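You operate a simulated robot arm through the tools that you are given. There is no shell and no other tool. Be economical: measure what you need, move in short steps, check, and stop when the job is done.

The job below is to be done with a simulated two-armed robot. You get a single attempt, and the scene is never put back.

JOB
Take the blue cloth from the packing table and lay it out flat on the top of the side table.

Only the result counts: the job must be done as asked and must still hold three seconds after the hand-in. Knocking over, shifting, dropping, spilling or breaking anything else fails it. Flat cloth is picked up by pressing the open fingertips on it (5 to 10 N) and closing them slowly along it; thin cloth reads only 2 to 8 mm in the jaws.

ROBOT AND FRAMES
Two 7-joint arms with two-finger parallel grippers on one trunk, on a base that drives. Base frame: it is fixed to the floor where the robot stands at the start and does not move with it; the origin is under the middle of the robot, x ahead of it, y to its left, z up. Units: m, rad, N and s.
The left shoulder is at the start at [0.07, 0.188, 1.145], the right one opposite. With the tool pointing down near the work surface each hand reaches from about 0.32 to 0.8 m from the robot's upright axis, wherever it stands, measured 20 degrees to its own side. Places, roughly: top of the side table [-1.5, 0.3, 0.9]. Payload 3.91 kg a hand.
The TCP of each hand is the grasp point between the finger pads, 0.03 m short of the fingertips. In the tool frame z runs along the fingers and y along their closing line. The gripper opens to 0.11 m. The fingers are 0.02 m wide and 0.01 m thick; the gripper's body (0.048 by 0.112 m) begins 0.055 m behind the TCP.
Orientation is told as [roll, pitch, yaw] about the base's x, y, z axes, in that order, counted from this pose: with the fingers straight down and closing along the base's y, the tool's x points along the base's -x, its y along +y and its z along -z.

CONTROLS
- The arms move only by the tool apply_moves. It takes "left_deltas", "right_deltas" or both (then of equal length, played together; a hand with none holds still); each is a list of rows, each a list of 3 entries, a list of its own where there are three numbers: the shift along the base's x, y, z in m, then the turn, a rotation vector about the base's x, y, z in rad, then the gripper command, from -1 (shut) to 1 (fully open), values between in proportion. In form: [[[tx, ty, tz], [rx, ry, rz], grip], ...]. A call has 1 to 8 rows; each row is the pose to reach, as a shift and turn from the pose commanded when the call began. A row lasts 0.2 s, in which the tool goes at most 0.05 m and 0.15 rad; a call with a longer step from one row to the next is refused whole, and so is a gripper value outside its range. Where a pose cannot be reached the arm comes as near as it can. A force on the tool above 40 N (or 10 N above the force at the start of the call, whichever is more), or a blocked arm, ends the call early, and 0.2 s more pass. Each finger travels about 0.072 m/s and halts on what it meets, pressing with about 44 N; the grip force reading is that of the motor and also rises with nothing between the fingers. The clock runs only during rows and for 0.2 s after the last one: add rows that repeat a pose to give the fingers time. It gives the time, the measured TCP pose, the force on the tool (base axes), the opening and the grip force at its end, in the units of the frame above (readings bear some noise), with the torque about the TCP (base axes, N m) and any sound that the robot's microphone picked up.
- Cameras (640 x 400 px; columns grow to the right, rows downward): "scene" is now at [0.136, -0.0184, 1.3684]; the picture's right is [-0.22, -0.97, -0.00], its down [-0.60, 0.14, -0.79] and it looks along [0.77, -0.18, -0.62] (base axes); focal length 266 px, centre (320, 200). "left" rides on the left gripper at [0.072, -0.017, -0.103] in its tool frame; the picture's right is [0.23, 0.97, 0.00], its down [-0.76, 0.18, -0.62] and it looks along [-0.61, 0.14, 0.78] (tool axes); focal length 222 px, centre (320, 200). "right" rides on the right gripper at [0.072, 0.017, -0.103] in its tool frame; the picture's right is [-0.23, 0.97, 0.00], its down [-0.76, -0.18, -0.62] and it looks along [-0.61, -0.14, 0.78] (tool axes); focal length 222 px, centre (320, 200). There is no depth. A picture from a camera that has moved, and an enlarged one, comes with that camera's place and axes in the base frame and with its lens.
- camera(camera): a new picture of that camera. No time passes.
- raise_lower(by): slides the trunk up (or, below 0, down) by that many m; the arms and the scene camera ride with it, the base frame stays. It gives what a move gives, with no picture.
- steer(legs): drives the robot by 1 to 6 legs, each [ahead, turn to the left] in m and rad, along the robot's own axes; the way and the turn of a leg run together, so that a leg with both is an arc; at most 1.5 m and 3.142 rad a leg. The arms and the cameras ride along, it lands a little off, and it stops where it bumps. It gives what a move gives.
- aim_head(pan, tilt): turns the head with the scene camera to pan (to the left, within 1.501 rad either way) and tilt (down, from -0.506 to 1.204), counted from straight ahead of the robot. It gives what a move gives.
- close_up(camera, box): a new picture of the part [left, top, right, bottom] of that camera's present view, enlarged. No time passes.
- job_done(): hands the job in; it is judged then, once.

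Go step by step. Nothing tells you exact positions but the pictures and the camera data: compare them with the known pose of the tool, close in by small moves and look again before you grip or let go. The budget is 120 turns and 92 pictures, counting those below and the enlarged ones. Unless the task says otherwise, let go and move clear before handing in, and close with one line.

The tools are called as name(argument=value, ...) on one line, values as JSON. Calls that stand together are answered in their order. apply_moves: Moves the arms, as the interface text tells. Its arguments: {"type":"object","properties":{"left_deltas":{"type":"array"},"right_deltas":{"type":"array"}},"required":[]} The other tools are called the same way: raise_lower (by) slides the trunk up or down; steer (legs) drives the base; aim_head (pan, tilt) turns the head that bears the scene camera; camera (camera) takes a picture; close_up (camera, box) takes an enlarged picture of a part of a camera's view; job_done () hands the job in.

At the start:

```text
t: 0.0
left_tool_pos: [0.6272, 0.0882, 1.0635]
left_ee_rot: [0.002, -0.001, 0.001]
left_contact_force: [-0.4, -0.1, -0.8]
left_moment: [-0.03, 0.01, 0.0]
left_opening: 0.1098
left_gripper_force: 0.0
right_tool_pos: [0.4992, -0.3885, 1.1704]
right_ee_rot: [0.0, 0.001, 0.0]
right_contact_force: [0.4, -0.7, 1.3]
right_moment: [0.0, -0.01, 0.0]
right_opening: 0.11
right_gripper_force: 0.0
trunk travel left (down, up): [-0.655, 0.285]
robot x, y, heading: [-0.0017, 0.003, 0.003]
head pan, tilt: [-0.227, 0.665]
```

scene: 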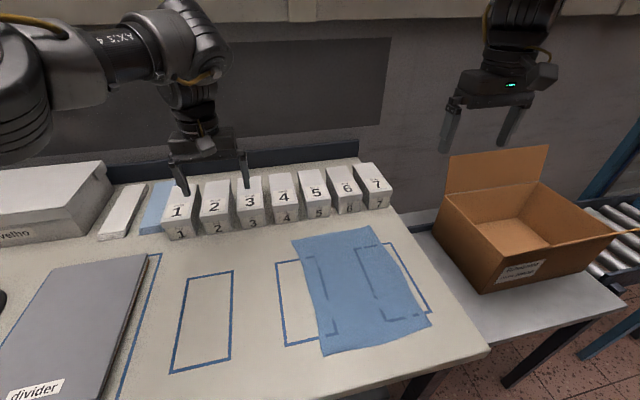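
right: 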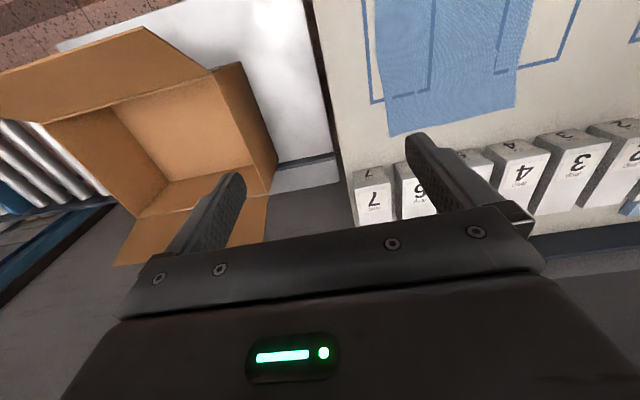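
left: 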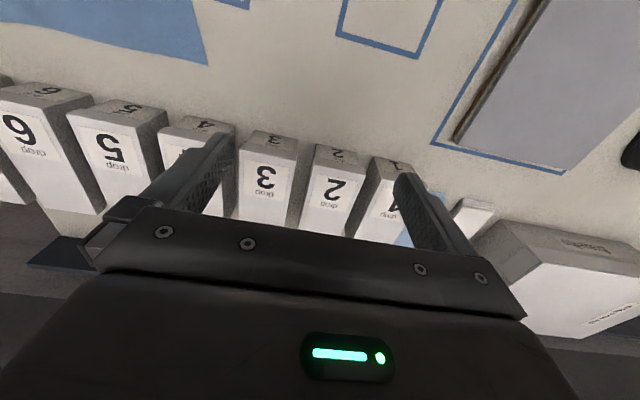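

The cloth lies on the packing table (top at about z 0.85). Its far corners are near (0.63, -0.06) and (0.63, -0.28), its near edge is at x≈0.34, and the small boxes start at about x 0.69. I'll bring both hands above the far corners and look again.

apply_moves(left_deltas=[[[-0.005, -0.04, 0], [0, 0, 0], 0.5], [[-0.015, -0.08, 0], [0, 0, 0], 0], [[-0.015, -0.125, 0], [0, 0, 0], -0.18], [[-0.015, -0.165, 0], [0, 0, 0], -0.18], [[-0.015, -0.17, -0.04], [0, 0, 0], -0.18], [[-0.015, -0.17, -0.08], [0, 0, 0], -0.18], [[-0.015, -0.17, -0.1], [0, 0, 0], -0.18], [[-0.015, -0.17, -0.1], [0, 0, 0], -0.18]], right_deltas=[[[0.02, 0.02, -0.03], [0, 0, 0], 0.5], [[0.04, 0.04, -0.06], [0, 0, 0], 0], [[0.06, 0.06, -0.09], [0, 0, 0], -0.18], [[0.08, 0.08, -0.12], [0, 0, 0], -0.18], [[0.1, 0.1, -0.15], [0, 0, 0], -0.18], [[0.113, 0.12, -0.18], [0, 0, 0], -0.18], [[0.113, 0.1385, -0.21], [0, 0, 0], -0.18], [[0.113, 0.1385, -0.21], [0, 0, 0], -0.18]])

camera(camera="scene")

camera(camera="left")

camera(camera="right")

```text
t: 1.8
left_tool_pos: [0.5987, -0.069, 0.9646]
left_ee_rot: [0.001, 0.003, -0.001]
left_contact_force: [0.7, 0.7, 0.2]
left_moment: [0.02, -0.04, 0.0]
left_opening: 0.0452
left_gripper_force: 0.0
left hand out of reach, approached as far as the arm can: row 4, 5, 6, 7, 8
right_tool_pos: [0.5646, -0.2929, 0.9688]
right_ee_rot: [0.001, -0.003, 0.0]
right_contact_force: [-0.2, 0.1, -0.3]
right_moment: [-0.01, 0.0, -0.02]
right_opening: 0.0454
right_gripper_force: 0.1
right hand out of reach, approached as far as the arm can: row 3, 4, 5, 6, 7, 8
trunk travel left (down, up): [-0.655, 0.285]
robot x, y, heading: [0.0005, 0.0024, -0.001]
head pan, tilt: [-0.227, 0.665]
```

```text
88 pictures are left
camera scene: at [0.1367, -0.0193, 1.3683], right [-0.22, -0.97, 0.0], down [-0.6, 0.14, -0.79], along [0.77, -0.18, -0.62], focal length 266 px, centre (320, 200)
```

scene: 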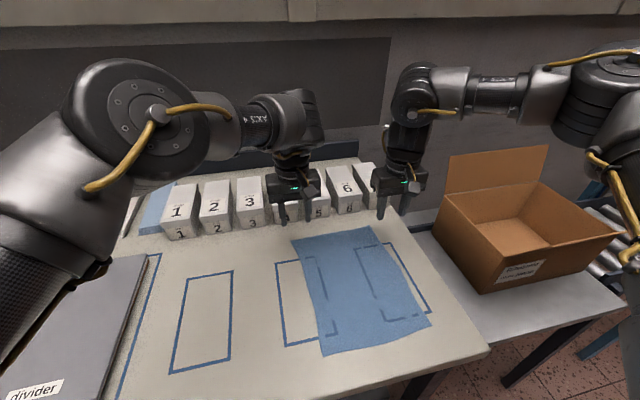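

```text
87 pictures are left
camera left: at [0.5268, -0.0869, 1.0683], right [-0.23, 0.97, 0.0], down [0.76, 0.18, 0.62], along [0.61, 0.14, -0.78], focal length 222 px, centre (320, 200)
```

left: 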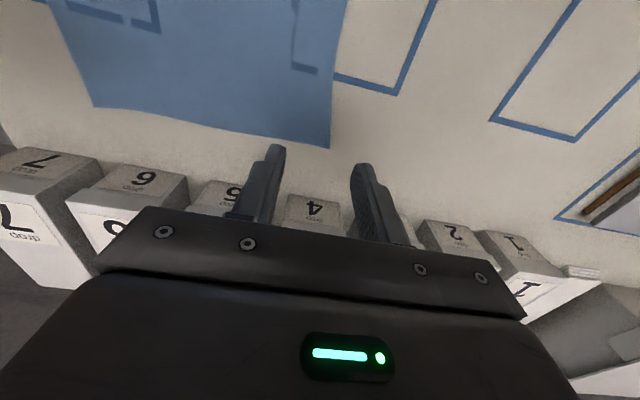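

```text
86 pictures are left
camera right: at [0.4913, -0.277, 1.0718], right [0.23, 0.97, 0.0], down [0.76, -0.18, 0.62], along [0.61, -0.14, -0.78], focal length 222 px, centre (320, 200)
```

right: 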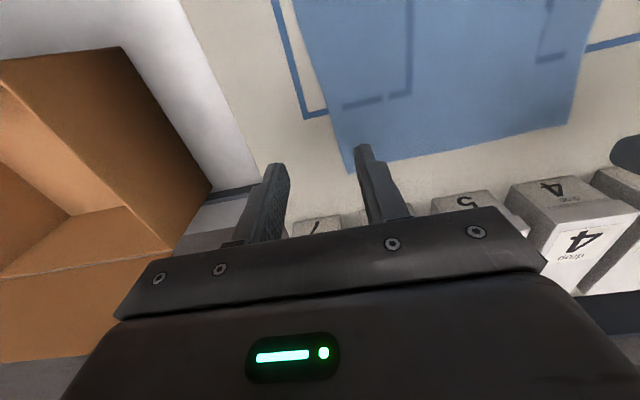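

Both hands stopped short of their targets, though these should be within reach. I'll test with small moves from here.

apply_moves(right_deltas=[[[0.02, 0, -0.02], [0, 0, 0], -0.18], [[0.04, 0, -0.04], [0, 0, 0], -0.18], [[0.045, 0.02, -0.05], [0, 0, 0], -0.18], [[0.045, 0.03, -0.05], [0, 0, 0], -0.18]])

```text
t: 2.8
left_tool_pos: [0.5991, -0.0686, 0.9652]
left_ee_rot: [0.0, 0.001, 0.0]
left_contact_force: [0.2, -0.4, -0.1]
left_moment: [0.02, -0.03, -0.02]
left_opening: 0.0453
left_gripper_force: 0.1
right_tool_pos: [0.5659, -0.3049, 0.9368]
right_ee_rot: [0.002, -0.001, 0.0]
right_contact_force: [-0.3, -0.5, 0.4]
right_moment: [0.02, 0.01, 0.01]
right_opening: 0.0452
right_gripper_force: 0.1
right hand out of reach, approached as far as the arm can: row 1, 2, 3, 4
trunk travel left (down, up): [-0.655, 0.285]
robot x, y, heading: [-0.0005, 0.0002, -0.003]
head pan, tilt: [-0.227, 0.665]
```

I'll try the right hand along another route: back out to its own side first, then forward.

apply_moves(right_deltas=[[[0, -0.03, 0.03], [0, 0, 0], -0.18], [[0, -0.06, 0.06], [0, 0, 0], -0.18], [[0.0, -0.08, 0.09], [0, 0, 0], -0.18], [[0.04, -0.08, 0.09], [0, 0, 0], -0.18], [[0.07, -0.08, 0.09], [0, 0, 0], -0.18], [[0.07, -0.08, 0.09], [0, 0, 0], -0.18]])

camera(camera="scene")

```text
t: 4.2
left_tool_pos: [0.5983, -0.0675, 0.9651]
left_ee_rot: [0.0, 0.001, 0.0]
left_contact_force: [-0.2, 0.5, 0.3]
left_moment: [-0.01, -0.02, 0.02]
left_opening: 0.0449
left_gripper_force: 0.1
right_tool_pos: [0.6078, -0.3919, 1.0151]
right_ee_rot: [0.0, -0.005, 0.001]
right_contact_force: [-0.1, -0.6, -0.6]
right_moment: [-0.04, -0.02, 0.02]
right_opening: 0.0454
right_gripper_force: 0.0
right hand out of reach, approached as far as the arm can: row 5, 6
trunk travel left (down, up): [-0.655, 0.285]
robot x, y, heading: [0.0012, -0.0025, 0.003]
head pan, tilt: [-0.227, 0.665]
```

```text
85 pictures are left
camera scene: at [0.1353, -0.0177, 1.3685], right [-0.22, -0.97, 0.0], down [-0.6, 0.14, -0.79], along [0.77, -0.18, -0.62], focal length 266 px, centre (320, 200)
```

scene: 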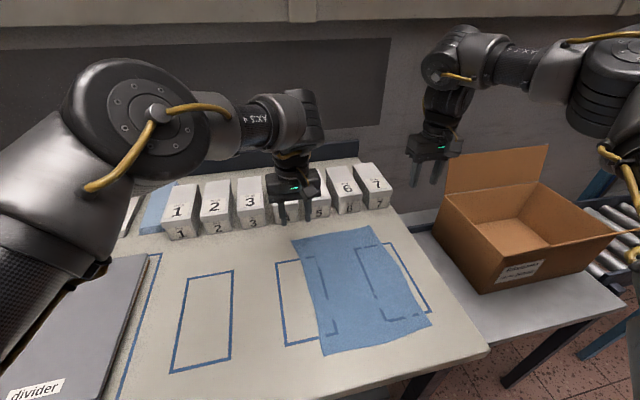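

Reach shrinks as the hands go lower. I'll look down to see how much room the base has before the table.

aim_head(pan=0.0, tilt=1.2)

camera(camera="scene")

```text
t: 5.2
left_tool_pos: [0.5983, -0.0685, 0.9658]
left_ee_rot: [0.001, 0.0, -0.001]
left_contact_force: [-0.1, -0.4, 0.3]
left_moment: [0.0, 0.02, -0.01]
left_opening: 0.0452
left_gripper_force: 0.1
right_tool_pos: [0.608, -0.3915, 1.0149]
right_ee_rot: [0.0, -0.004, 0.002]
right_contact_force: [0.6, -0.6, 0.1]
right_moment: [0.01, -0.04, -0.01]
right_opening: 0.0452
right_gripper_force: 0.0
trunk travel left (down, up): [-0.655, 0.285]
robot x, y, heading: [-0.0019, -0.0008, -0.0]
head pan, tilt: [0.0, 1.201]
```

```text
84 pictures are left
camera scene: at [0.1077, 0.0009, 1.3295], right [0.0, -1.0, 0.0], down [-0.93, 0.0, -0.36], along [0.36, 0.0, -0.93], focal length 266 px, centre (320, 200)
```

scene: 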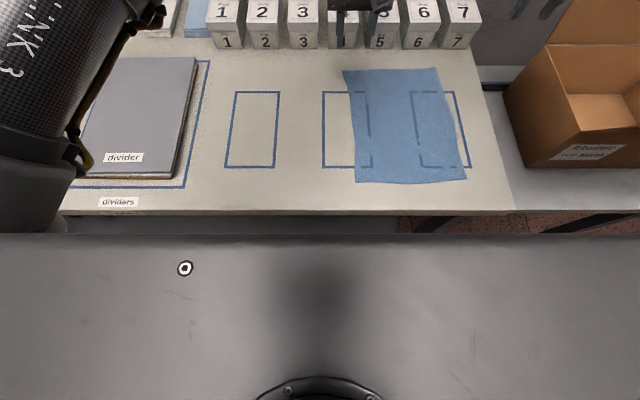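

The base is already close to the table, so I'll take the near edge instead, whose corners are about (0.334, -0.068) and (0.341, -0.294). I'll move both hands above it.

apply_moves(left_deltas=[[[-0.04, 0, 0.01], [0, 0, 0], -0.18], [[-0.08, 0, 0.01], [0, 0, 0], -0.18], [[-0.12, 0, 0.01], [0, 0, 0], -0.18], [[-0.16, 0, 0.01], [0, 0, 0], -0.18], [[-0.2, 0, 0.01], [0, 0, 0], -0.18], [[-0.236, -0.01, 0], [0, 0, 0], -0.18], [[-0.236, -0.026, -0.01], [0, 0, 0], -0.18], [[-0.236, -0.026, -0.01], [0, 0, 0], -0.18]], right_deltas=[[[-0.035, 0.01, 0], [0, 0, 0], -0.18], [[-0.07, 0.02, 0], [0, 0, 0], -0.18], [[-0.105, 0.04, 0], [0, 0, 0], -0.18], [[-0.14, 0.06, -0.01], [0, 0, 0], -0.18], [[-0.175, 0.08, -0.02], [0, 0, 0], -0.18], [[-0.21, 0.1, -0.03], [0, 0, 0], -0.18], [[-0.243, 0.126, -0.05], [0, 0, 0], -0.18], [[-0.243, 0.126, -0.06], [0, 0, 0], -0.18]])

camera(camera="scene")

camera(camera="left")

camera(camera="right")

```text
t: 7.0
left_tool_pos: [0.4969, -0.1192, 0.9279]
left_ee_rot: [0.002, 0.001, -0.001]
left_contact_force: [-0.5, 0.8, -0.3]
left_moment: [0.03, 0.03, -0.04]
left_opening: 0.0449
left_gripper_force: 0.0
left hand out of reach, approached as far as the arm can: row 3, 4, 5, 6, 7, 8
right_tool_pos: [0.3921, -0.3135, 0.9592]
right_ee_rot: [0.006, 0.0, 0.002]
right_contact_force: [-0.5, -0.4, -1.0]
right_moment: [-0.01, 0.0, 0.02]
right_opening: 0.0452
right_gripper_force: 0.0
right hand out of reach, approached as far as the arm can: row 6, 7, 8
trunk travel left (down, up): [-0.655, 0.285]
robot x, y, heading: [0.0003, -0.002, -0.001]
head pan, tilt: [0.0, 1.201]
```

```text
83 pictures are left
camera scene: at [0.1083, -0.0006, 1.3295], right [0.0, -1.0, 0.0], down [-0.93, 0.0, -0.36], along [0.36, 0.0, -0.93], focal length 266 px, centre (320, 200)
```

scene: 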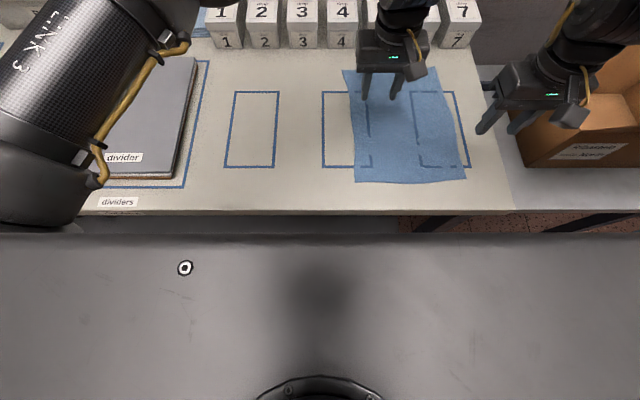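

```text
82 pictures are left
camera left: at [0.4247, -0.1369, 1.0314], right [-0.22, 0.97, 0.0], down [0.76, 0.17, 0.62], along [0.61, 0.14, -0.78], focal length 222 px, centre (320, 200)
```

left: 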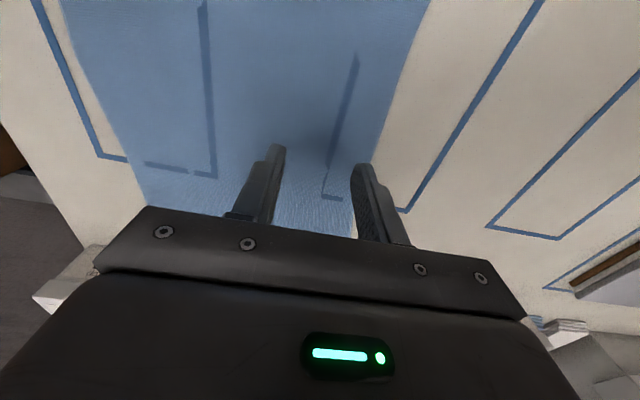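

```text
81 pictures are left
camera right: at [0.3197, -0.2966, 1.0623], right [0.22, 0.97, 0.0], down [0.76, -0.18, 0.62], along [0.61, -0.14, -0.78], focal length 222 px, centre (320, 200)
```

right: 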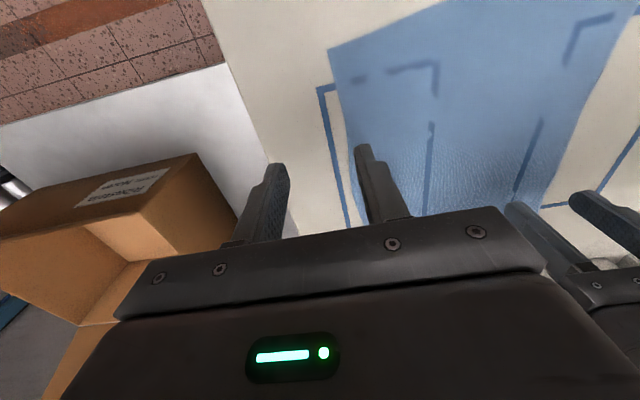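

Hands that cross the middle are badly limited, so I'll turn the robot so the cloth lies straight ahead. I'll lift the hands first, back off, turn right, then come forward a little.

apply_moves(left_deltas=[[[0, 0.02, 0.04], [0, 0, 0], -0.18], [[0, 0.06, 0.06], [0, 0, 0], -0.18], [[0, 0.1, 0.08], [0, 0, 0], -0.18], [[0, 0.14, 0.1], [0, 0, 0], -0.18], [[0, 0.18, 0.12], [0, 0, 0], -0.18], [[0, 0.2, 0.12], [0, 0, 0], -0.18]], right_deltas=[[[0, 0, 0.04], [0, 0, 0], -0.18], [[0, 0.0, 0.08], [0, 0, 0], -0.18], [[0, 0, 0.12], [0, 0, 0], -0.18], [[0, 0, 0.15], [0, 0, 0], -0.18], [[0, 0, 0.15], [0, 0, 0], -0.18], [[0, 0, 0.15], [0, 0, 0], -0.18]])

steer(legs=[[-0.2, 0], [0, -0.28], [0.1, 0]])

camera(camera="scene")

```text
t: 8.4
left_tool_pos: [0.5156, 0.0153, 1.0354]
left_ee_rot: [0.004, -0.001, -0.003]
left_contact_force: [0.1, -0.2, 0.5]
left_moment: [0.02, -0.06, -0.04]
left_opening: 0.0451
left_gripper_force: 0.1
left hand out of reach, approached as far as the arm can: row 1, 2, 3, 4, 5, 6
right_tool_pos: [0.3902, -0.3149, 1.1081]
right_ee_rot: [0.005, -0.001, -0.002]
right_contact_force: [0.6, 0.0, -0.1]
right_moment: [0.04, -0.01, 0.0]
right_opening: 0.0451
right_gripper_force: 0.1
trunk travel left (down, up): [-0.655, 0.285]
robot x, y, heading: [-0.0011, 0.0001, -0.001]
head pan, tilt: [0.0, 1.201]
```

```text
t: 11.6
left_tool_pos: [0.3965, -0.1567, 1.0349]
left_ee_rot: [0.0, 0.002, -0.286]
left_contact_force: [0.2, -0.3, 0.3]
left_moment: [0.01, 0.03, -0.01]
left_opening: 0.0453
left_gripper_force: 0.1
right_tool_pos: [0.1832, -0.4372, 1.1099]
right_ee_rot: [0.001, -0.001, -0.286]
right_contact_force: [-0.2, -1.2, -0.1]
right_moment: [0.02, -0.02, 0.0]
right_opening: 0.0452
right_gripper_force: 0.1
trunk travel left (down, up): [-0.655, 0.285]
robot x, y, heading: [-0.106, -0.0266, -0.286]
head pan, tilt: [0.0, 1.201]
```

```text
80 pictures are left
camera scene: at [-0.0009, -0.0569, 1.3295], right [-0.28, -0.96, 0.0], down [-0.89, 0.26, -0.36], along [0.35, -0.1, -0.93], focal length 266 px, centre (320, 200)
```

scene: 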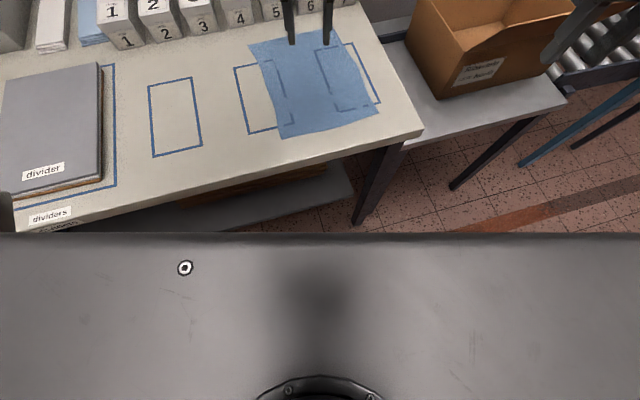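

The cloth is now straight ahead. I'll move each hand to its comfortable zone, 20° to its own side, to free up the arm postures.

apply_moves(left_deltas=[[[0.01, 0.03, 0.0], [0, 0, 0], -0.18], [[0.02, 0.06, 0.0], [0, 0, 0], -0.18], [[0.03, 0.09, 0.0], [0, 0, 0], -0.18], [[0.04, 0.12, 0], [0, 0, 0], -0.18], [[0.04, 0.15, 0], [0, 0, 0], -0.18], [[0.04, 0.17, 0], [0, 0, 0], -0.18], [[0.04, 0.17, 0], [0, 0, 0], -0.18]], right_deltas=[[[0.03, 0.015, 0], [0, 0, 0], -0.18], [[0.06, 0.03, 0], [0, 0, 0], -0.18], [[0.09, 0.045, 0], [0, 0, 0], -0.18], [[0.12, 0.06, 0], [0, 0, 0], -0.18], [[0.15, 0.075, 0], [0, 0, 0], -0.18], [[0.15, 0.08, 0], [0, 0, 0], -0.18], [[0.15, 0.08, 0], [0, 0, 0], -0.18]])

```text
t: 13.2
left_tool_pos: [0.4383, 0.0141, 1.0372]
left_ee_rot: [0.001, 0.003, -0.288]
left_contact_force: [0.1, -0.4, -0.3]
left_moment: [0.0, -0.03, 0.01]
left_opening: 0.0454
left_gripper_force: 0.1
right_tool_pos: [0.278, -0.3949, 1.0982]
right_ee_rot: [0.003, -0.001, -0.284]
right_contact_force: [-1.2, -0.1, 0.0]
right_moment: [0.02, 0.0, 0.03]
right_opening: 0.045
right_gripper_force: 0.0
right hand out of reach, approached as far as the arm can: row 4, 5, 6, 7
trunk travel left (down, up): [-0.655, 0.285]
robot x, y, heading: [-0.1082, -0.0293, -0.286]
head pan, tilt: [0.0, 1.201]
```

The right hand is stuck at its inner side, probably on a wrist limit. I'll test whether yawing the hand frees it.

apply_moves(right_deltas=[[[0, 0, 0], [0, 0, 0.14], -0.18], [[0, 0.0, 0], [0, 0, 0.286], -0.18], [[0.03, 0.03, 0], [0, 0, 0.286], -0.18], [[0.06, 0.06, 0], [0, 0, 0.286], -0.18], [[0.09, 0.09, 0], [0, 0, 0.286], -0.18], [[0.09, 0.09, 0], [0, 0, 0.286], -0.18]])

aim_head(pan=-0.2, tilt=0.6)

camera(camera="scene")

```text
t: 14.6
left_tool_pos: [0.4378, 0.0138, 1.0363]
left_ee_rot: [-0.001, 0.002, -0.287]
left_contact_force: [0.9, 0.3, -0.5]
left_moment: [-0.01, -0.02, -0.01]
left_opening: 0.045
left_gripper_force: 0.1
right_tool_pos: [0.2769, -0.3872, 1.0899]
right_ee_rot: [0.004, -0.002, 0.0]
right_contact_force: [-0.2, -0.1, 0.2]
right_moment: [-0.03, -0.05, 0.0]
right_opening: 0.0452
right_gripper_force: 0.1
right hand out of reach, approached as far as the arm can: row 3, 4, 5, 6
trunk travel left (down, up): [-0.655, 0.285]
robot x, y, heading: [-0.1047, -0.0313, -0.289]
head pan, tilt: [0.0, 1.201]
```

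```text
t: 15.6
left_tool_pos: [0.4382, 0.0141, 1.0369]
left_ee_rot: [0.0, 0.003, -0.285]
left_contact_force: [0.7, 0.2, -0.7]
left_moment: [0.0, 0.02, -0.02]
left_opening: 0.0452
left_gripper_force: 0.0
right_tool_pos: [0.2782, -0.3878, 1.0886]
right_ee_rot: [0.002, -0.002, 0.001]
right_contact_force: [-0.8, 0.5, -0.1]
right_moment: [-0.01, 0.02, 0.02]
right_opening: 0.0451
right_gripper_force: 0.0
trunk travel left (down, up): [-0.655, 0.285]
robot x, y, heading: [-0.1023, -0.0301, -0.287]
head pan, tilt: [-0.201, 0.6]
```

```text
79 pictures are left
camera scene: at [0.0239, -0.0819, 1.374], right [-0.47, -0.88, 0.0], down [-0.5, 0.26, -0.82], along [0.73, -0.38, -0.57], focal length 266 px, centre (320, 200)
```

scene: 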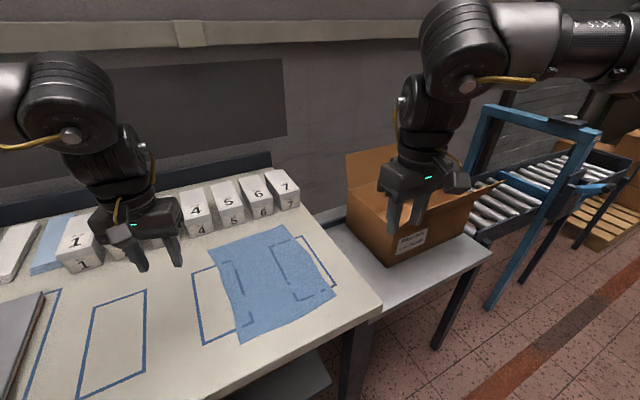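

The wrists sit well above the shoulders, so trunk height may matter. I'll raise the trunk and test the inward move again.

raise_lower(by=0.15)

apply_moves(right_deltas=[[[0, 0, -0.05], [0, 0, 0], -0.18], [[0, 0.0, -0.1], [0, 0, 0], -0.18], [[0.0, 0.0, -0.15], [0, 0, 0], -0.18], [[0.02, 0.03, -0.18], [0, 0, 0], -0.18], [[0.05, 0.06, -0.18], [0, 0, 0], -0.18], [[0.08, 0.09, -0.18], [0, 0, 0], -0.18], [[0.08, 0.09, -0.18], [0, 0, 0], -0.18]])

```text
t: 17.4
left_tool_pos: [0.4382, 0.0144, 1.187]
left_ee_rot: [0.001, 0.002, -0.286]
left_contact_force: [-0.2, -0.3, 0.1]
left_moment: [-0.02, -0.03, -0.02]
left_opening: 0.0451
left_gripper_force: 0.0
right_tool_pos: [0.2758, -0.3872, 1.2388]
right_ee_rot: [0.001, -0.002, 0.001]
right_contact_force: [0.2, -0.2, 0.5]
right_moment: [-0.05, 0.01, 0.0]
right_opening: 0.0453
right_gripper_force: 0.1
trunk travel left (down, up): [-0.805, 0.135]
robot x, y, heading: [-0.1081, -0.0313, -0.286]
head pan, tilt: [-0.201, 0.6]
```

```text
t: 19.0
left_tool_pos: [0.4379, 0.0128, 1.1864]
left_ee_rot: [0.001, 0.001, -0.284]
left_contact_force: [0.7, 0.8, -0.9]
left_moment: [0.03, 0.0, 0.01]
left_opening: 0.0452
left_gripper_force: 0.0
right_tool_pos: [0.2849, -0.3844, 1.0849]
right_ee_rot: [0.003, -0.004, 0.003]
right_contact_force: [0.0, -0.6, 0.1]
right_moment: [0.01, 0.0, 0.02]
right_opening: 0.0452
right_gripper_force: 0.0
right hand out of reach, approached as far as the arm can: row 4, 5, 6, 7
trunk travel left (down, up): [-0.805, 0.135]
robot x, y, heading: [-0.1041, -0.0284, -0.282]
head pan, tilt: [-0.201, 0.6]
```

The stop is at the same place whatever the height. Next I'll test leaning the right hand's fingers inward by rolling it, so that the wrist can stay outside.

apply_moves(right_deltas=[[[0, 0, 0.02], [0.14, 0, 0], -0.18], [[0, 0.0, 0.02], [0.28, 0, 0], -0.18], [[0.0, 0.0, 0.02], [0.4, 0, 0], -0.18], [[0.02, 0.03, 0.02], [0.4, 0, 0], -0.18], [[0.04, 0.06, 0.02], [0.4, 0, 0], -0.18], [[0.06, 0.09, 0.02], [0.4, 0, 0], -0.18], [[0.08, 0.12, 0.02], [0.4, 0, 0], -0.18], [[0.08, 0.12, 0.02], [0.4, 0, 0], -0.18]])

```text
t: 20.8
left_tool_pos: [0.439, 0.0152, 1.1858]
left_ee_rot: [0.0, 0.001, -0.287]
left_contact_force: [0.2, -0.6, 0.0]
left_moment: [-0.06, 0.0, 0.02]
left_opening: 0.0451
left_gripper_force: 0.0
right_tool_pos: [0.3243, -0.304, 1.1187]
right_ee_rot: [0.405, -0.002, 0.001]
right_contact_force: [0.1, 0.0, 0.3]
right_moment: [-0.02, 0.02, -0.02]
right_opening: 0.0451
right_gripper_force: 0.2
right hand out of reach, approached as far as the arm can: row 6, 7, 8
trunk travel left (down, up): [-0.805, 0.135]
robot x, y, heading: [-0.1038, -0.0258, -0.284]
head pan, tilt: [-0.201, 0.6]
```

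Leaning gives about 8 cm more. Before relying on it I'll test how far inward the left hand can go from its present posture.

apply_moves(left_deltas=[[[-0.01, -0.02, -0.02], [0, 0, 0], -0.18], [[-0.02, -0.04, -0.04], [0, 0, 0], -0.18], [[-0.035, -0.06, -0.06], [0, 0, 0], -0.18], [[-0.05, -0.08, -0.08], [0, 0, 0], -0.18], [[-0.065, -0.1, -0.1], [0, 0, 0], -0.18], [[-0.078, -0.125, -0.1], [0, 0, 0], -0.18], [[-0.078, -0.125, -0.1], [0, 0, 0], -0.18]], right_deltas=[[[0, 0, 0], [-0.1, 0, 0], -0.18], [[0, -0.02, 0], [-0.2, 0, 0], -0.18], [[0, -0.04, 0], [-0.3, 0, 0], -0.18], [[0, -0.06, 0], [-0.4, 0, 0], -0.18], [[0, -0.08, 0], [-0.4, 0, -0.15], -0.18], [[0, -0.08, 0], [-0.4, 0, -0.25], -0.18], [[0, -0.08, 0], [-0.4, 0, -0.25], -0.18]])

camera(camera="scene")

```text
t: 22.4
left_tool_pos: [0.4169, -0.0919, 1.1056]
left_ee_rot: [-0.002, 0.001, -0.291]
left_contact_force: [0.1, -0.4, 0.7]
left_moment: [0.01, -0.02, 0.02]
left_opening: 0.045
left_gripper_force: 0.0
left hand out of reach, approached as far as the arm can: row 3, 4, 5, 6, 7
right_tool_pos: [0.3149, -0.3927, 1.1213]
right_ee_rot: [0.007, -0.053, -0.24]
right_contact_force: [-0.1, -0.4, 0.6]
right_moment: [0.0, -0.01, -0.02]
right_opening: 0.045
right_gripper_force: 0.0
right hand out of reach, approached as far as the arm can: row 1, 2, 3, 4, 5, 6, 7
trunk travel left (down, up): [-0.805, 0.135]
robot x, y, heading: [-0.1019, -0.0273, -0.286]
head pan, tilt: [-0.201, 0.6]
```

```text
78 pictures are left
camera scene: at [0.0237, -0.0817, 1.5241], right [-0.47, -0.88, 0.0], down [-0.5, 0.26, -0.83], along [0.73, -0.39, -0.56], focal length 266 px, centre (320, 200)
```

scene: 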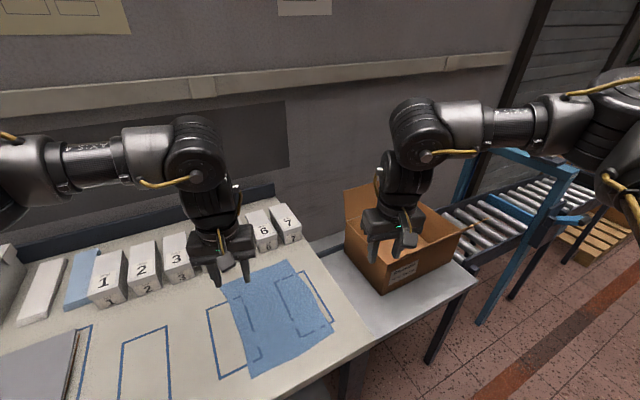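

The left hand can cross to the middle and beyond while the right cannot. So I'll set a fixed formation off-centre to the right of the robot's axis, then use the base and trunk for the gross positioning.

apply_moves(left_deltas=[[[0.005, -0.02, 0], [0, 0, 0], -0.18], [[0.0, -0.045, 0], [0, 0, 0], -0.18], [[-0.005, -0.07, 0], [0, 0, 0], -0.18], [[-0.015, -0.09, 0], [0, 0, 0], -0.18], [[-0.02, -0.11, 0], [0, 0, 0], -0.18], [[-0.028, -0.132, 0.0], [0, 0, 0], -0.18], [[-0.028, -0.132, 0.0], [0, 0, 0], -0.18]], right_deltas=[[[0, 0, 0], [0, 0.0, 0], -0.18], [[0, 0, 0], [0, 0, 0], -0.18], [[0, 0, 0], [0, 0.05, -0.04], -0.18], [[0, 0, 0], [0, 0.05, -0.04], -0.18], [[0, 0, 0], [0, 0.05, -0.04], -0.18], [[0, 0, 0], [0, 0.05, -0.04], -0.18], [[0, 0, 0], [0, 0.05, -0.04], -0.18]])

```text
t: 24.0
left_tool_pos: [0.3915, -0.2261, 1.1053]
left_ee_rot: [0.001, 0.0, -0.285]
left_contact_force: [0.7, -0.2, -0.3]
left_moment: [-0.01, 0.02, -0.02]
left_opening: 0.0452
left_gripper_force: 0.1
right_tool_pos: [0.3071, -0.3985, 1.123]
right_ee_rot: [-0.005, -0.005, -0.283]
right_contact_force: [0.3, 0.1, -0.2]
right_moment: [0.0, 0.0, 0.0]
right_opening: 0.0452
right_gripper_force: 0.1
right hand out of reach, approached as far as the arm can: row 3, 4, 5, 6, 7
trunk travel left (down, up): [-0.805, 0.135]
robot x, y, heading: [-0.1067, -0.0268, -0.286]
head pan, tilt: [-0.201, 0.6]
```

The formation works: the hands are 0.19 apart in the robot's frame. I'll even it up, then turn left and back slightly so it lands on the near edge.

apply_moves(left_deltas=[[[-0.015, 0.002, 0], [0, 0, 0], -0.18], [[-0.03, 0.004, 0], [0, 0, 0], -0.18], [[-0.03, 0.004, 0], [0, 0, 0], -0.18]], right_deltas=[[[0, 0, -0.01], [0, 0.0, 0], -0.18], [[0, 0, -0.018], [0, 0, 0], -0.18], [[0, 0, -0.018], [0, 0, 0], -0.18]])

steer(legs=[[0, 0.286], [-0.035, 0]])

aim_head(pan=-0.1, tilt=0.9)

camera(camera="scene")

camera(camera="left")

camera(camera="right")

```text
t: 24.8
left_tool_pos: [0.3766, -0.2232, 1.1039]
left_ee_rot: [0.001, 0.003, -0.289]
left_contact_force: [-0.1, 0.2, 0.4]
left_moment: [-0.02, -0.01, 0.04]
left_opening: 0.0451
left_gripper_force: 0.0
left hand out of reach, approached as far as the arm can: row 2, 3
right_tool_pos: [0.3056, -0.4006, 1.105]
right_ee_rot: [-0.006, -0.003, -0.282]
right_contact_force: [-1.1, -1.1, -0.1]
right_moment: [0.02, -0.02, 0.01]
right_opening: 0.0452
right_gripper_force: 0.2
trunk travel left (down, up): [-0.805, 0.135]
robot x, y, heading: [-0.1048, -0.0259, -0.286]
head pan, tilt: [-0.201, 0.6]
```

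```text
t: 26.6
left_tool_pos: [0.3832, -0.079, 1.1006]
left_ee_rot: [0.001, 0.007, 0.0]
left_contact_force: [0.8, -0.1, -0.4]
left_moment: [0.01, 0.08, 0.02]
left_opening: 0.0451
left_gripper_force: 0.0
right_tool_pos: [0.3668, -0.2693, 1.1022]
right_ee_rot: [-0.004, 0.002, 0.003]
right_contact_force: [0.5, 0.2, -1.3]
right_moment: [-0.02, 0.05, 0.01]
right_opening: 0.0452
right_gripper_force: 0.1
trunk travel left (down, up): [-0.805, 0.135]
robot x, y, heading: [-0.1378, -0.0279, 0.003]
head pan, tilt: [-0.201, 0.6]
```

```text
t: 27.4
left_tool_pos: [0.3766, -0.0775, 1.1044]
left_ee_rot: [0.001, 0.0, 0.0]
left_contact_force: [-0.2, -0.3, 0.3]
left_moment: [0.02, -0.03, -0.02]
left_opening: 0.045
left_gripper_force: 0.0
right_tool_pos: [0.3594, -0.2692, 1.1071]
right_ee_rot: [-0.005, -0.004, 0.005]
right_contact_force: [0.1, -0.2, 0.2]
right_moment: [0.02, -0.01, 0.01]
right_opening: 0.0449
right_gripper_force: 0.1
trunk travel left (down, up): [-0.805, 0.135]
robot x, y, heading: [-0.1376, -0.0283, 0.004]
head pan, tilt: [-0.099, 0.901]
```

```text
77 pictures are left
camera scene: at [-0.0137, -0.0339, 1.4996], right [-0.1, -1.0, 0.0], down [-0.78, 0.08, -0.62], along [0.62, -0.06, -0.78], focal length 266 px, centre (320, 200)
```

scene: 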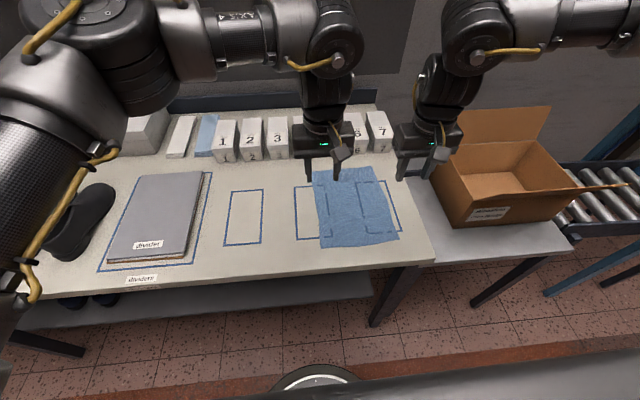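

```text
76 pictures are left
camera left: at [0.3043, -0.0962, 1.2083], right [-0.23, 0.97, 0.0], down [0.76, 0.18, 0.62], along [0.61, 0.14, -0.78], focal length 222 px, centre (320, 200)
```

left: 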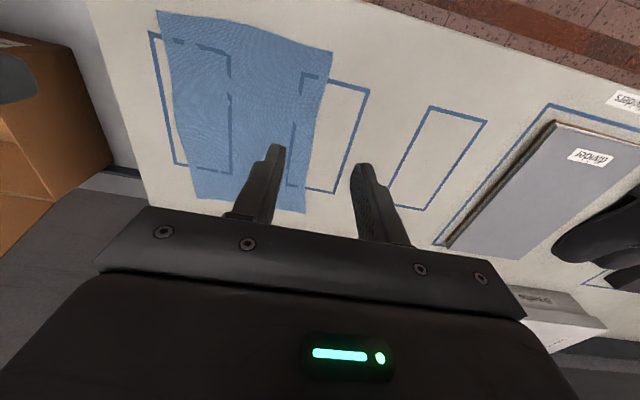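

```text
75 pictures are left
camera right: at [0.2856, -0.2525, 1.209], right [0.22, 0.98, 0.0], down [0.76, -0.17, 0.63], along [0.61, -0.14, -0.78], focal length 222 px, centre (320, 200)
```

right: 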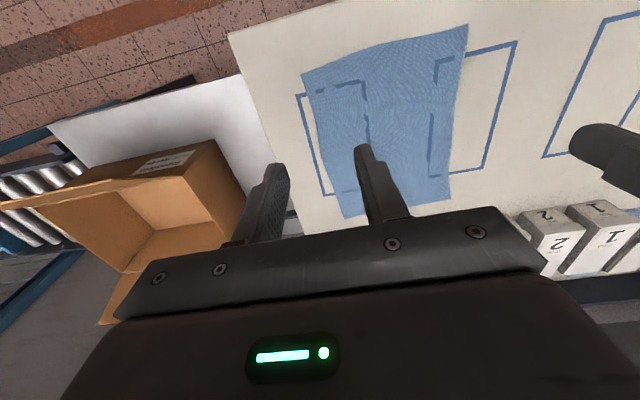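

The hands are at (0.377, -0.078) and (0.359, -0.269), and the cloth's near corners are confirmed at (0.335, -0.070) and (0.341, -0.293). I'll turn slightly left, bring the left hand in, and lower the trunk.

steer(legs=[[0, 0.025]])

apply_moves(left_deltas=[[[0, -0.015, 0], [0, 0, 0], -0.3], [[0, -0.03, 0], [0, 0, 0], -0.36], [[0, -0.03, 0], [0, 0, 0], -0.36]], right_deltas=[[[0, 0, 0], [0, 0, 0], -0.3], [[0, 0, 0], [0, 0, 0], -0.36], [[0, 0, 0], [0, 0, 0], -0.36]])

raise_lower(by=-0.18)

camera(camera="scene")

camera(camera="left")

camera(camera="right")

```text
t: 28.2
left_tool_pos: [0.3781, -0.0676, 1.1036]
left_ee_rot: [0.002, 0.0, 0.023]
left_contact_force: [-0.3, -0.3, -0.6]
left_moment: [0.01, 0.01, 0.03]
left_opening: 0.0451
left_gripper_force: 0.0
right_tool_pos: [0.365, -0.2585, 1.1054]
right_ee_rot: [-0.003, -0.005, 0.031]
right_contact_force: [1.1, -0.6, 0.2]
right_moment: [0.01, 0.02, 0.0]
right_opening: 0.0449
right_gripper_force: 0.0
trunk travel left (down, up): [-0.805, 0.135]
robot x, y, heading: [-0.14, -0.0296, 0.028]
head pan, tilt: [-0.099, 0.901]
```

```text
t: 29.0
left_tool_pos: [0.3799, -0.0946, 1.1045]
left_ee_rot: [0.0, 0.002, 0.025]
left_contact_force: [-0.2, 0.5, -1.0]
left_moment: [0.01, 0.02, 0.0]
left_opening: 0.0353
left_gripper_force: 0.1
right_tool_pos: [0.3658, -0.2568, 1.1045]
right_ee_rot: [-0.006, -0.003, 0.032]
right_contact_force: [-0.1, -0.3, 0.1]
right_moment: [-0.03, -0.01, -0.01]
right_opening: 0.0352
right_gripper_force: 0.1
trunk travel left (down, up): [-0.805, 0.135]
robot x, y, heading: [-0.1356, -0.0287, 0.03]
head pan, tilt: [-0.099, 0.901]
```

```text
t: 31.0
left_tool_pos: [0.3784, -0.095, 0.9245]
left_ee_rot: [0.0, 0.002, 0.024]
left_contact_force: [0.7, 0.6, 0.6]
left_moment: [-0.02, 0.0, 0.01]
left_opening: 0.035
left_gripper_force: 0.2
right_tool_pos: [0.3665, -0.2562, 0.9253]
right_ee_rot: [-0.004, -0.003, 0.032]
right_contact_force: [0.1, -0.2, -0.3]
right_moment: [0.02, 0.04, 0.01]
right_opening: 0.0351
right_gripper_force: 0.1
trunk travel left (down, up): [-0.625, 0.315]
robot x, y, heading: [-0.1402, -0.029, 0.029]
head pan, tilt: [-0.099, 0.901]
```

```text
74 pictures are left
camera scene: at [-0.0118, -0.0308, 1.3194], right [-0.07, -1.0, 0.0], down [-0.78, 0.06, -0.62], along [0.62, -0.04, -0.78], focal length 266 px, centre (320, 200)
```

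scene: 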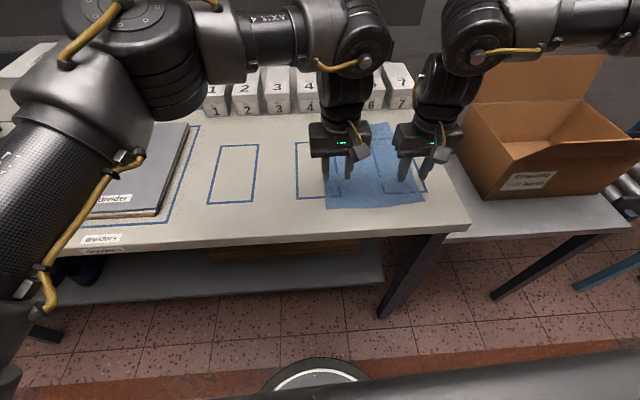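

```text
73 pictures are left
camera left: at [0.3074, -0.1155, 1.028], right [-0.25, 0.97, 0.0], down [0.76, 0.2, 0.62], along [0.6, 0.16, -0.78], focal length 222 px, centre (320, 200)
```

left: 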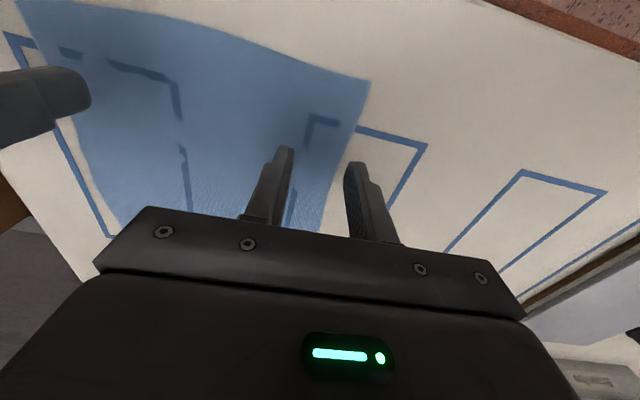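

```text
72 pictures are left
camera right: at [0.2924, -0.2418, 1.0285], right [0.2, 0.98, 0.0], down [0.76, -0.15, 0.63], along [0.61, -0.13, -0.78], focal length 222 px, centre (320, 200)
```

right: 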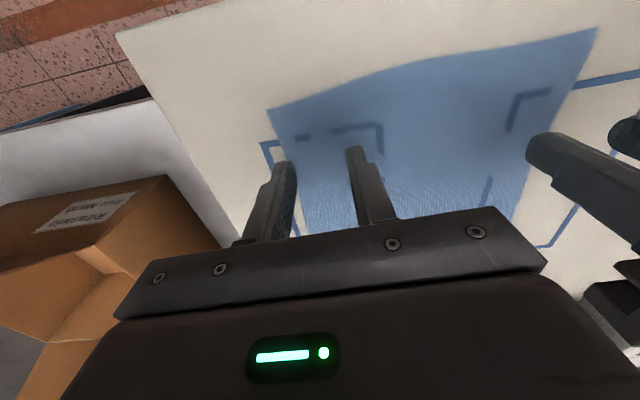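

The fingertips hover about 4.5 cm above the cloth. The left hand should move slightly further in and closer to the near edge, then both go down.

apply_moves(left_deltas=[[[-0.008, -0.012, 0], [0, 0, 0], -0.36], [[-0.016, -0.012, -0.01], [0, 0, 0], -0.36], [[-0.016, -0.012, -0.02], [0, 0, 0], -0.36], [[-0.016, -0.012, -0.03], [0, 0, 0], -0.36], [[-0.016, -0.012, -0.035], [0, 0, 0], -0.36]], right_deltas=[[[0, 0, 0], [0, 0, 0], -0.36], [[0, 0, -0.01], [0, 0, 0], -0.36], [[0, 0, -0.02], [0, 0, 0], -0.36], [[0, 0, -0.03], [0, 0, 0], -0.36], [[0, 0, -0.035], [0, 0, 0], -0.36]])

camera(camera="left")

camera(camera="right")

```text
t: 32.2
left_tool_pos: [0.3659, -0.108, 0.8887]
left_ee_rot: [-0.001, 0.001, 0.023]
left_contact_force: [0.4, 0.0, 0.3]
left_moment: [0.01, -0.01, -0.02]
left_opening: 0.0352
left_gripper_force: 0.0
left hand out of reach, approached as far as the arm can: row 2, 3, 4, 5
right_tool_pos: [0.362, -0.2628, 0.8931]
right_ee_rot: [-0.003, -0.006, 0.032]
right_contact_force: [1.3, -1.0, 0.4]
right_moment: [0.03, -0.02, 0.01]
right_opening: 0.0352
right_gripper_force: 0.1
right hand out of reach, approached as far as the arm can: row 3, 4, 5
trunk travel left (down, up): [-0.625, 0.315]
robot x, y, heading: [-0.1392, -0.0292, 0.025]
head pan, tilt: [-0.099, 0.901]
```

```text
71 pictures are left
camera left: at [0.2952, -0.1279, 0.993], right [-0.25, 0.97, 0.0], down [0.76, 0.19, 0.62], along [0.6, 0.16, -0.78], focal length 222 px, centre (320, 200)
```

left: 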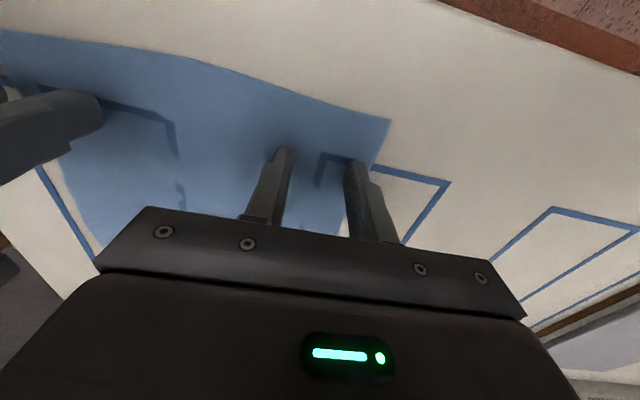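

```text
70 pictures are left
camera right: at [0.2882, -0.2491, 0.9963], right [0.2, 0.98, 0.0], down [0.76, -0.15, 0.63], along [0.61, -0.12, -0.78], focal length 222 px, centre (320, 200)
```

right: 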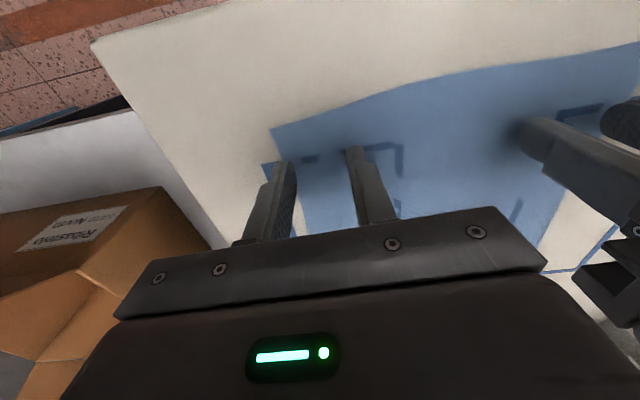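

The right hand drifted outward as it went down relative to the shoulder. I'll lift both hands in the arm frame, correct it, and let the trunk do the lowering.

apply_moves(left_deltas=[[[0, 0, 0.02], [0, 0, 0], -0.36], [[0, 0, 0.04], [0, 0, 0], -0.36], [[0, 0, 0.06], [0, 0, 0], -0.36], [[0, 0, 0.06], [0, 0, 0], -0.36]], right_deltas=[[[0, 0, 0.02], [0, 0, 0], -0.36], [[0, 0, 0.04], [0, 0, 0], -0.36], [[0, 0.005, 0.056], [0, 0, 0], -0.36], [[0.0, 0.009, 0.056], [0, 0, 0], -0.36]])

raise_lower(by=-0.055)

```text
t: 33.2
left_tool_pos: [0.3676, -0.1095, 0.9498]
left_ee_rot: [0.001, 0.004, 0.023]
left_contact_force: [1.0, 0.1, 0.0]
left_moment: [0.0, -0.01, 0.02]
left_opening: 0.0354
left_gripper_force: 0.1
left hand out of reach, approached as far as the arm can: row 2, 3
right_tool_pos: [0.3619, -0.2565, 0.9489]
right_ee_rot: [-0.007, -0.003, 0.03]
right_contact_force: [0.4, -0.2, 1.3]
right_moment: [0.01, -0.03, -0.01]
right_opening: 0.0351
right_gripper_force: 0.1
trunk travel left (down, up): [-0.625, 0.315]
robot x, y, heading: [-0.1378, -0.0283, 0.029]
head pan, tilt: [-0.099, 0.901]
```

```text
t: 34.1
left_tool_pos: [0.367, -0.1083, 0.8929]
left_ee_rot: [0.0, 0.004, 0.023]
left_contact_force: [-0.2, -0.8, 0.5]
left_moment: [0.01, 0.01, -0.01]
left_opening: 0.0351
left_gripper_force: 0.0
right_tool_pos: [0.3619, -0.2557, 0.8951]
right_ee_rot: [-0.006, -0.003, 0.031]
right_contact_force: [-0.6, -0.5, 0.8]
right_moment: [-0.01, 0.02, 0.0]
right_opening: 0.0351
right_gripper_force: 0.1
trunk travel left (down, up): [-0.57, 0.37]
robot x, y, heading: [-0.1414, -0.0259, 0.031]
head pan, tilt: [-0.099, 0.901]
```

Both hands are placed well, with the tips about 1 cm above the table. I'll lower in small steps until I feel contact.

apply_moves(left_deltas=[[[0, 0, -0.004], [0, 0, 0], -0.36], [[0, 0, -0.008], [0, 0, 0], -0.36], [[0, 0, -0.01], [0, 0, 0], -0.36]], right_deltas=[[[0, 0, -0.004], [0, 0, 0], -0.36], [[0, 0, -0.008], [0, 0, 0], -0.36], [[0, 0, -0.012], [0, 0, 0], -0.36]])

```text
t: 34.9
left_tool_pos: [0.366, -0.1091, 0.8842]
left_ee_rot: [-0.001, 0.002, 0.021]
left_contact_force: [-0.5, 0.1, 0.1]
left_moment: [-0.02, -0.01, 0.02]
left_opening: 0.0351
left_gripper_force: 0.1
right_tool_pos: [0.3615, -0.2565, 0.8823]
right_ee_rot: [-0.007, -0.004, 0.031]
right_contact_force: [0.4, -0.7, -0.4]
right_moment: [0.02, -0.02, -0.02]
right_opening: 0.0353
right_gripper_force: 0.1
trunk travel left (down, up): [-0.57, 0.37]
robot x, y, heading: [-0.1397, -0.0283, 0.026]
head pan, tilt: [-0.099, 0.901]
```

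apply_moves(left_deltas=[[[0, 0, -0.002], [0, 0, 0], -0.36], [[0, 0, -0.004], [0, 0, 0], -0.36], [[0, 0, -0.004], [0, 0, 0], -0.36]], right_deltas=[[[0, 0, -0.002], [0, 0, 0], -0.36], [[0, 0, -0.003], [0, 0, 0], -0.36], [[0, 0, -0.003], [0, 0, 0], -0.36]])

```text
t: 35.7
left_tool_pos: [0.366, -0.1097, 0.8804]
left_ee_rot: [-0.001, 0.002, 0.021]
left_contact_force: [-0.7, 0.4, 0.4]
left_moment: [-0.02, -0.04, -0.05]
left_opening: 0.0352
left_gripper_force: 0.0
right_tool_pos: [0.3621, -0.2557, 0.8809]
right_ee_rot: [-0.005, -0.008, 0.031]
right_contact_force: [2.4, -1.9, 14.7]
right_moment: [0.16, 0.03, -0.01]
right_opening: 0.0346
right_gripper_force: 0.1
trunk travel left (down, up): [-0.57, 0.37]
robot x, y, heading: [-0.1439, -0.0261, 0.026]
head pan, tilt: [-0.099, 0.901]
```

The right hand touches with 15 N, so I'll ease it slightly, and I'll lower the left a little more.

apply_moves(left_deltas=[[[0, 0, -0.001], [0, 0, 0], -0.36], [[0, 0, -0.0015], [0, 0, 0], -0.36]], right_deltas=[[[0, 0, 0.0007], [0, 0, 0], -0.36], [[0, 0, 0.0007], [0, 0, 0], -0.36]])

```text
t: 36.3
left_tool_pos: [0.3667, -0.1083, 0.8806]
left_ee_rot: [-0.001, -0.002, 0.021]
left_contact_force: [2.5, -1.0, 18.3]
left_moment: [0.25, -0.06, -0.02]
left_opening: 0.0354
left_gripper_force: 0.1
right_tool_pos: [0.3617, -0.2562, 0.8821]
right_ee_rot: [-0.005, -0.005, 0.031]
right_contact_force: [1.8, -1.1, 6.4]
right_moment: [0.08, 0.03, -0.04]
right_opening: 0.0351
right_gripper_force: 0.1
trunk travel left (down, up): [-0.57, 0.37]
robot x, y, heading: [-0.1413, -0.0299, 0.024]
head pan, tilt: [-0.099, 0.901]
```

Left at 18 N: I'll ease it a millimetre and close both grippers slowly.

apply_moves(left_deltas=[[[0, 0, 0.0008], [0, 0, 0], -0.36], [[0, 0, 0.0008], [0, 0, 0], -0.45], [[0, 0, 0.0008], [0, 0, 0], -0.55], [[0, 0, 0.0008], [0, 0, 0], -0.65], [[0, 0, 0.0008], [0, 0, 0], -0.75], [[0, 0, 0.0008], [0, 0, 0], -0.85], [[0, 0, 0.0008], [0, 0, 0], -1], [[0, 0, 0.0008], [0, 0, 0], -1]], right_deltas=[[[0, 0, 0], [0, 0, 0], -0.36], [[0, 0, 0], [0, 0, 0], -0.45], [[0, 0, 0], [0, 0, 0], -0.55], [[0, 0, 0], [0, 0, 0], -0.65], [[0, 0, 0], [0, 0, 0], -0.75], [[0, 0, 0], [0, 0, 0], -0.85], [[0, 0, 0], [0, 0, 0], -1], [[0, 0, 0], [0, 0, 0], -1]])

camera(camera="left")

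camera(camera="right")

```text
t: 38.1
left_tool_pos: [0.3652, -0.109, 0.8805]
left_ee_rot: [0.0, 0.002, 0.02]
left_contact_force: [-0.1, 0.9, 22.3]
left_moment: [0.07, -0.03, -0.02]
left_opening: 0.0017
left_gripper_force: 42.0
right_tool_pos: [0.3623, -0.2564, 0.8817]
right_ee_rot: [-0.005, -0.005, 0.031]
right_contact_force: [0.9, 0.3, 0.3]
right_moment: [0.0, 0.05, 0.02]
right_opening: 0.0
right_gripper_force: 37.7
trunk travel left (down, up): [-0.57, 0.37]
robot x, y, heading: [-0.1397, -0.0263, 0.025]
head pan, tilt: [-0.099, 0.901]
```

```text
69 pictures are left
camera left: at [0.2941, -0.1284, 0.9847], right [-0.25, 0.97, 0.0], down [0.76, 0.19, 0.62], along [0.6, 0.15, -0.78], focal length 222 px, centre (320, 200)
```

left: 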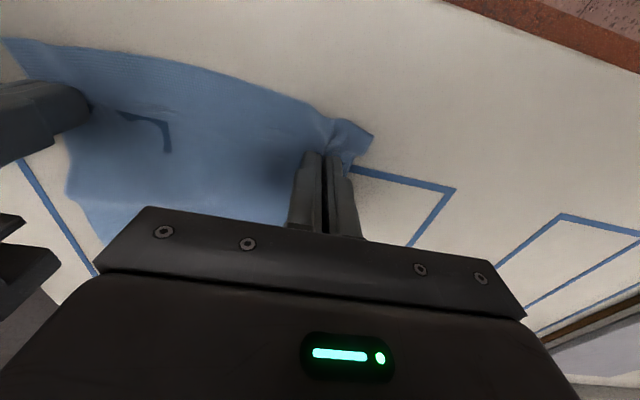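

```text
68 pictures are left
camera right: at [0.2872, -0.2407, 0.9844], right [0.2, 0.98, 0.0], down [0.76, -0.15, 0.63], along [0.62, -0.13, -0.78], focal length 222 px, centre (320, 200)
```

right: 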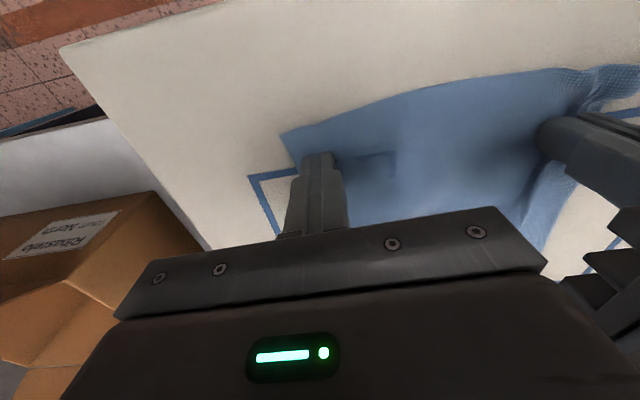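

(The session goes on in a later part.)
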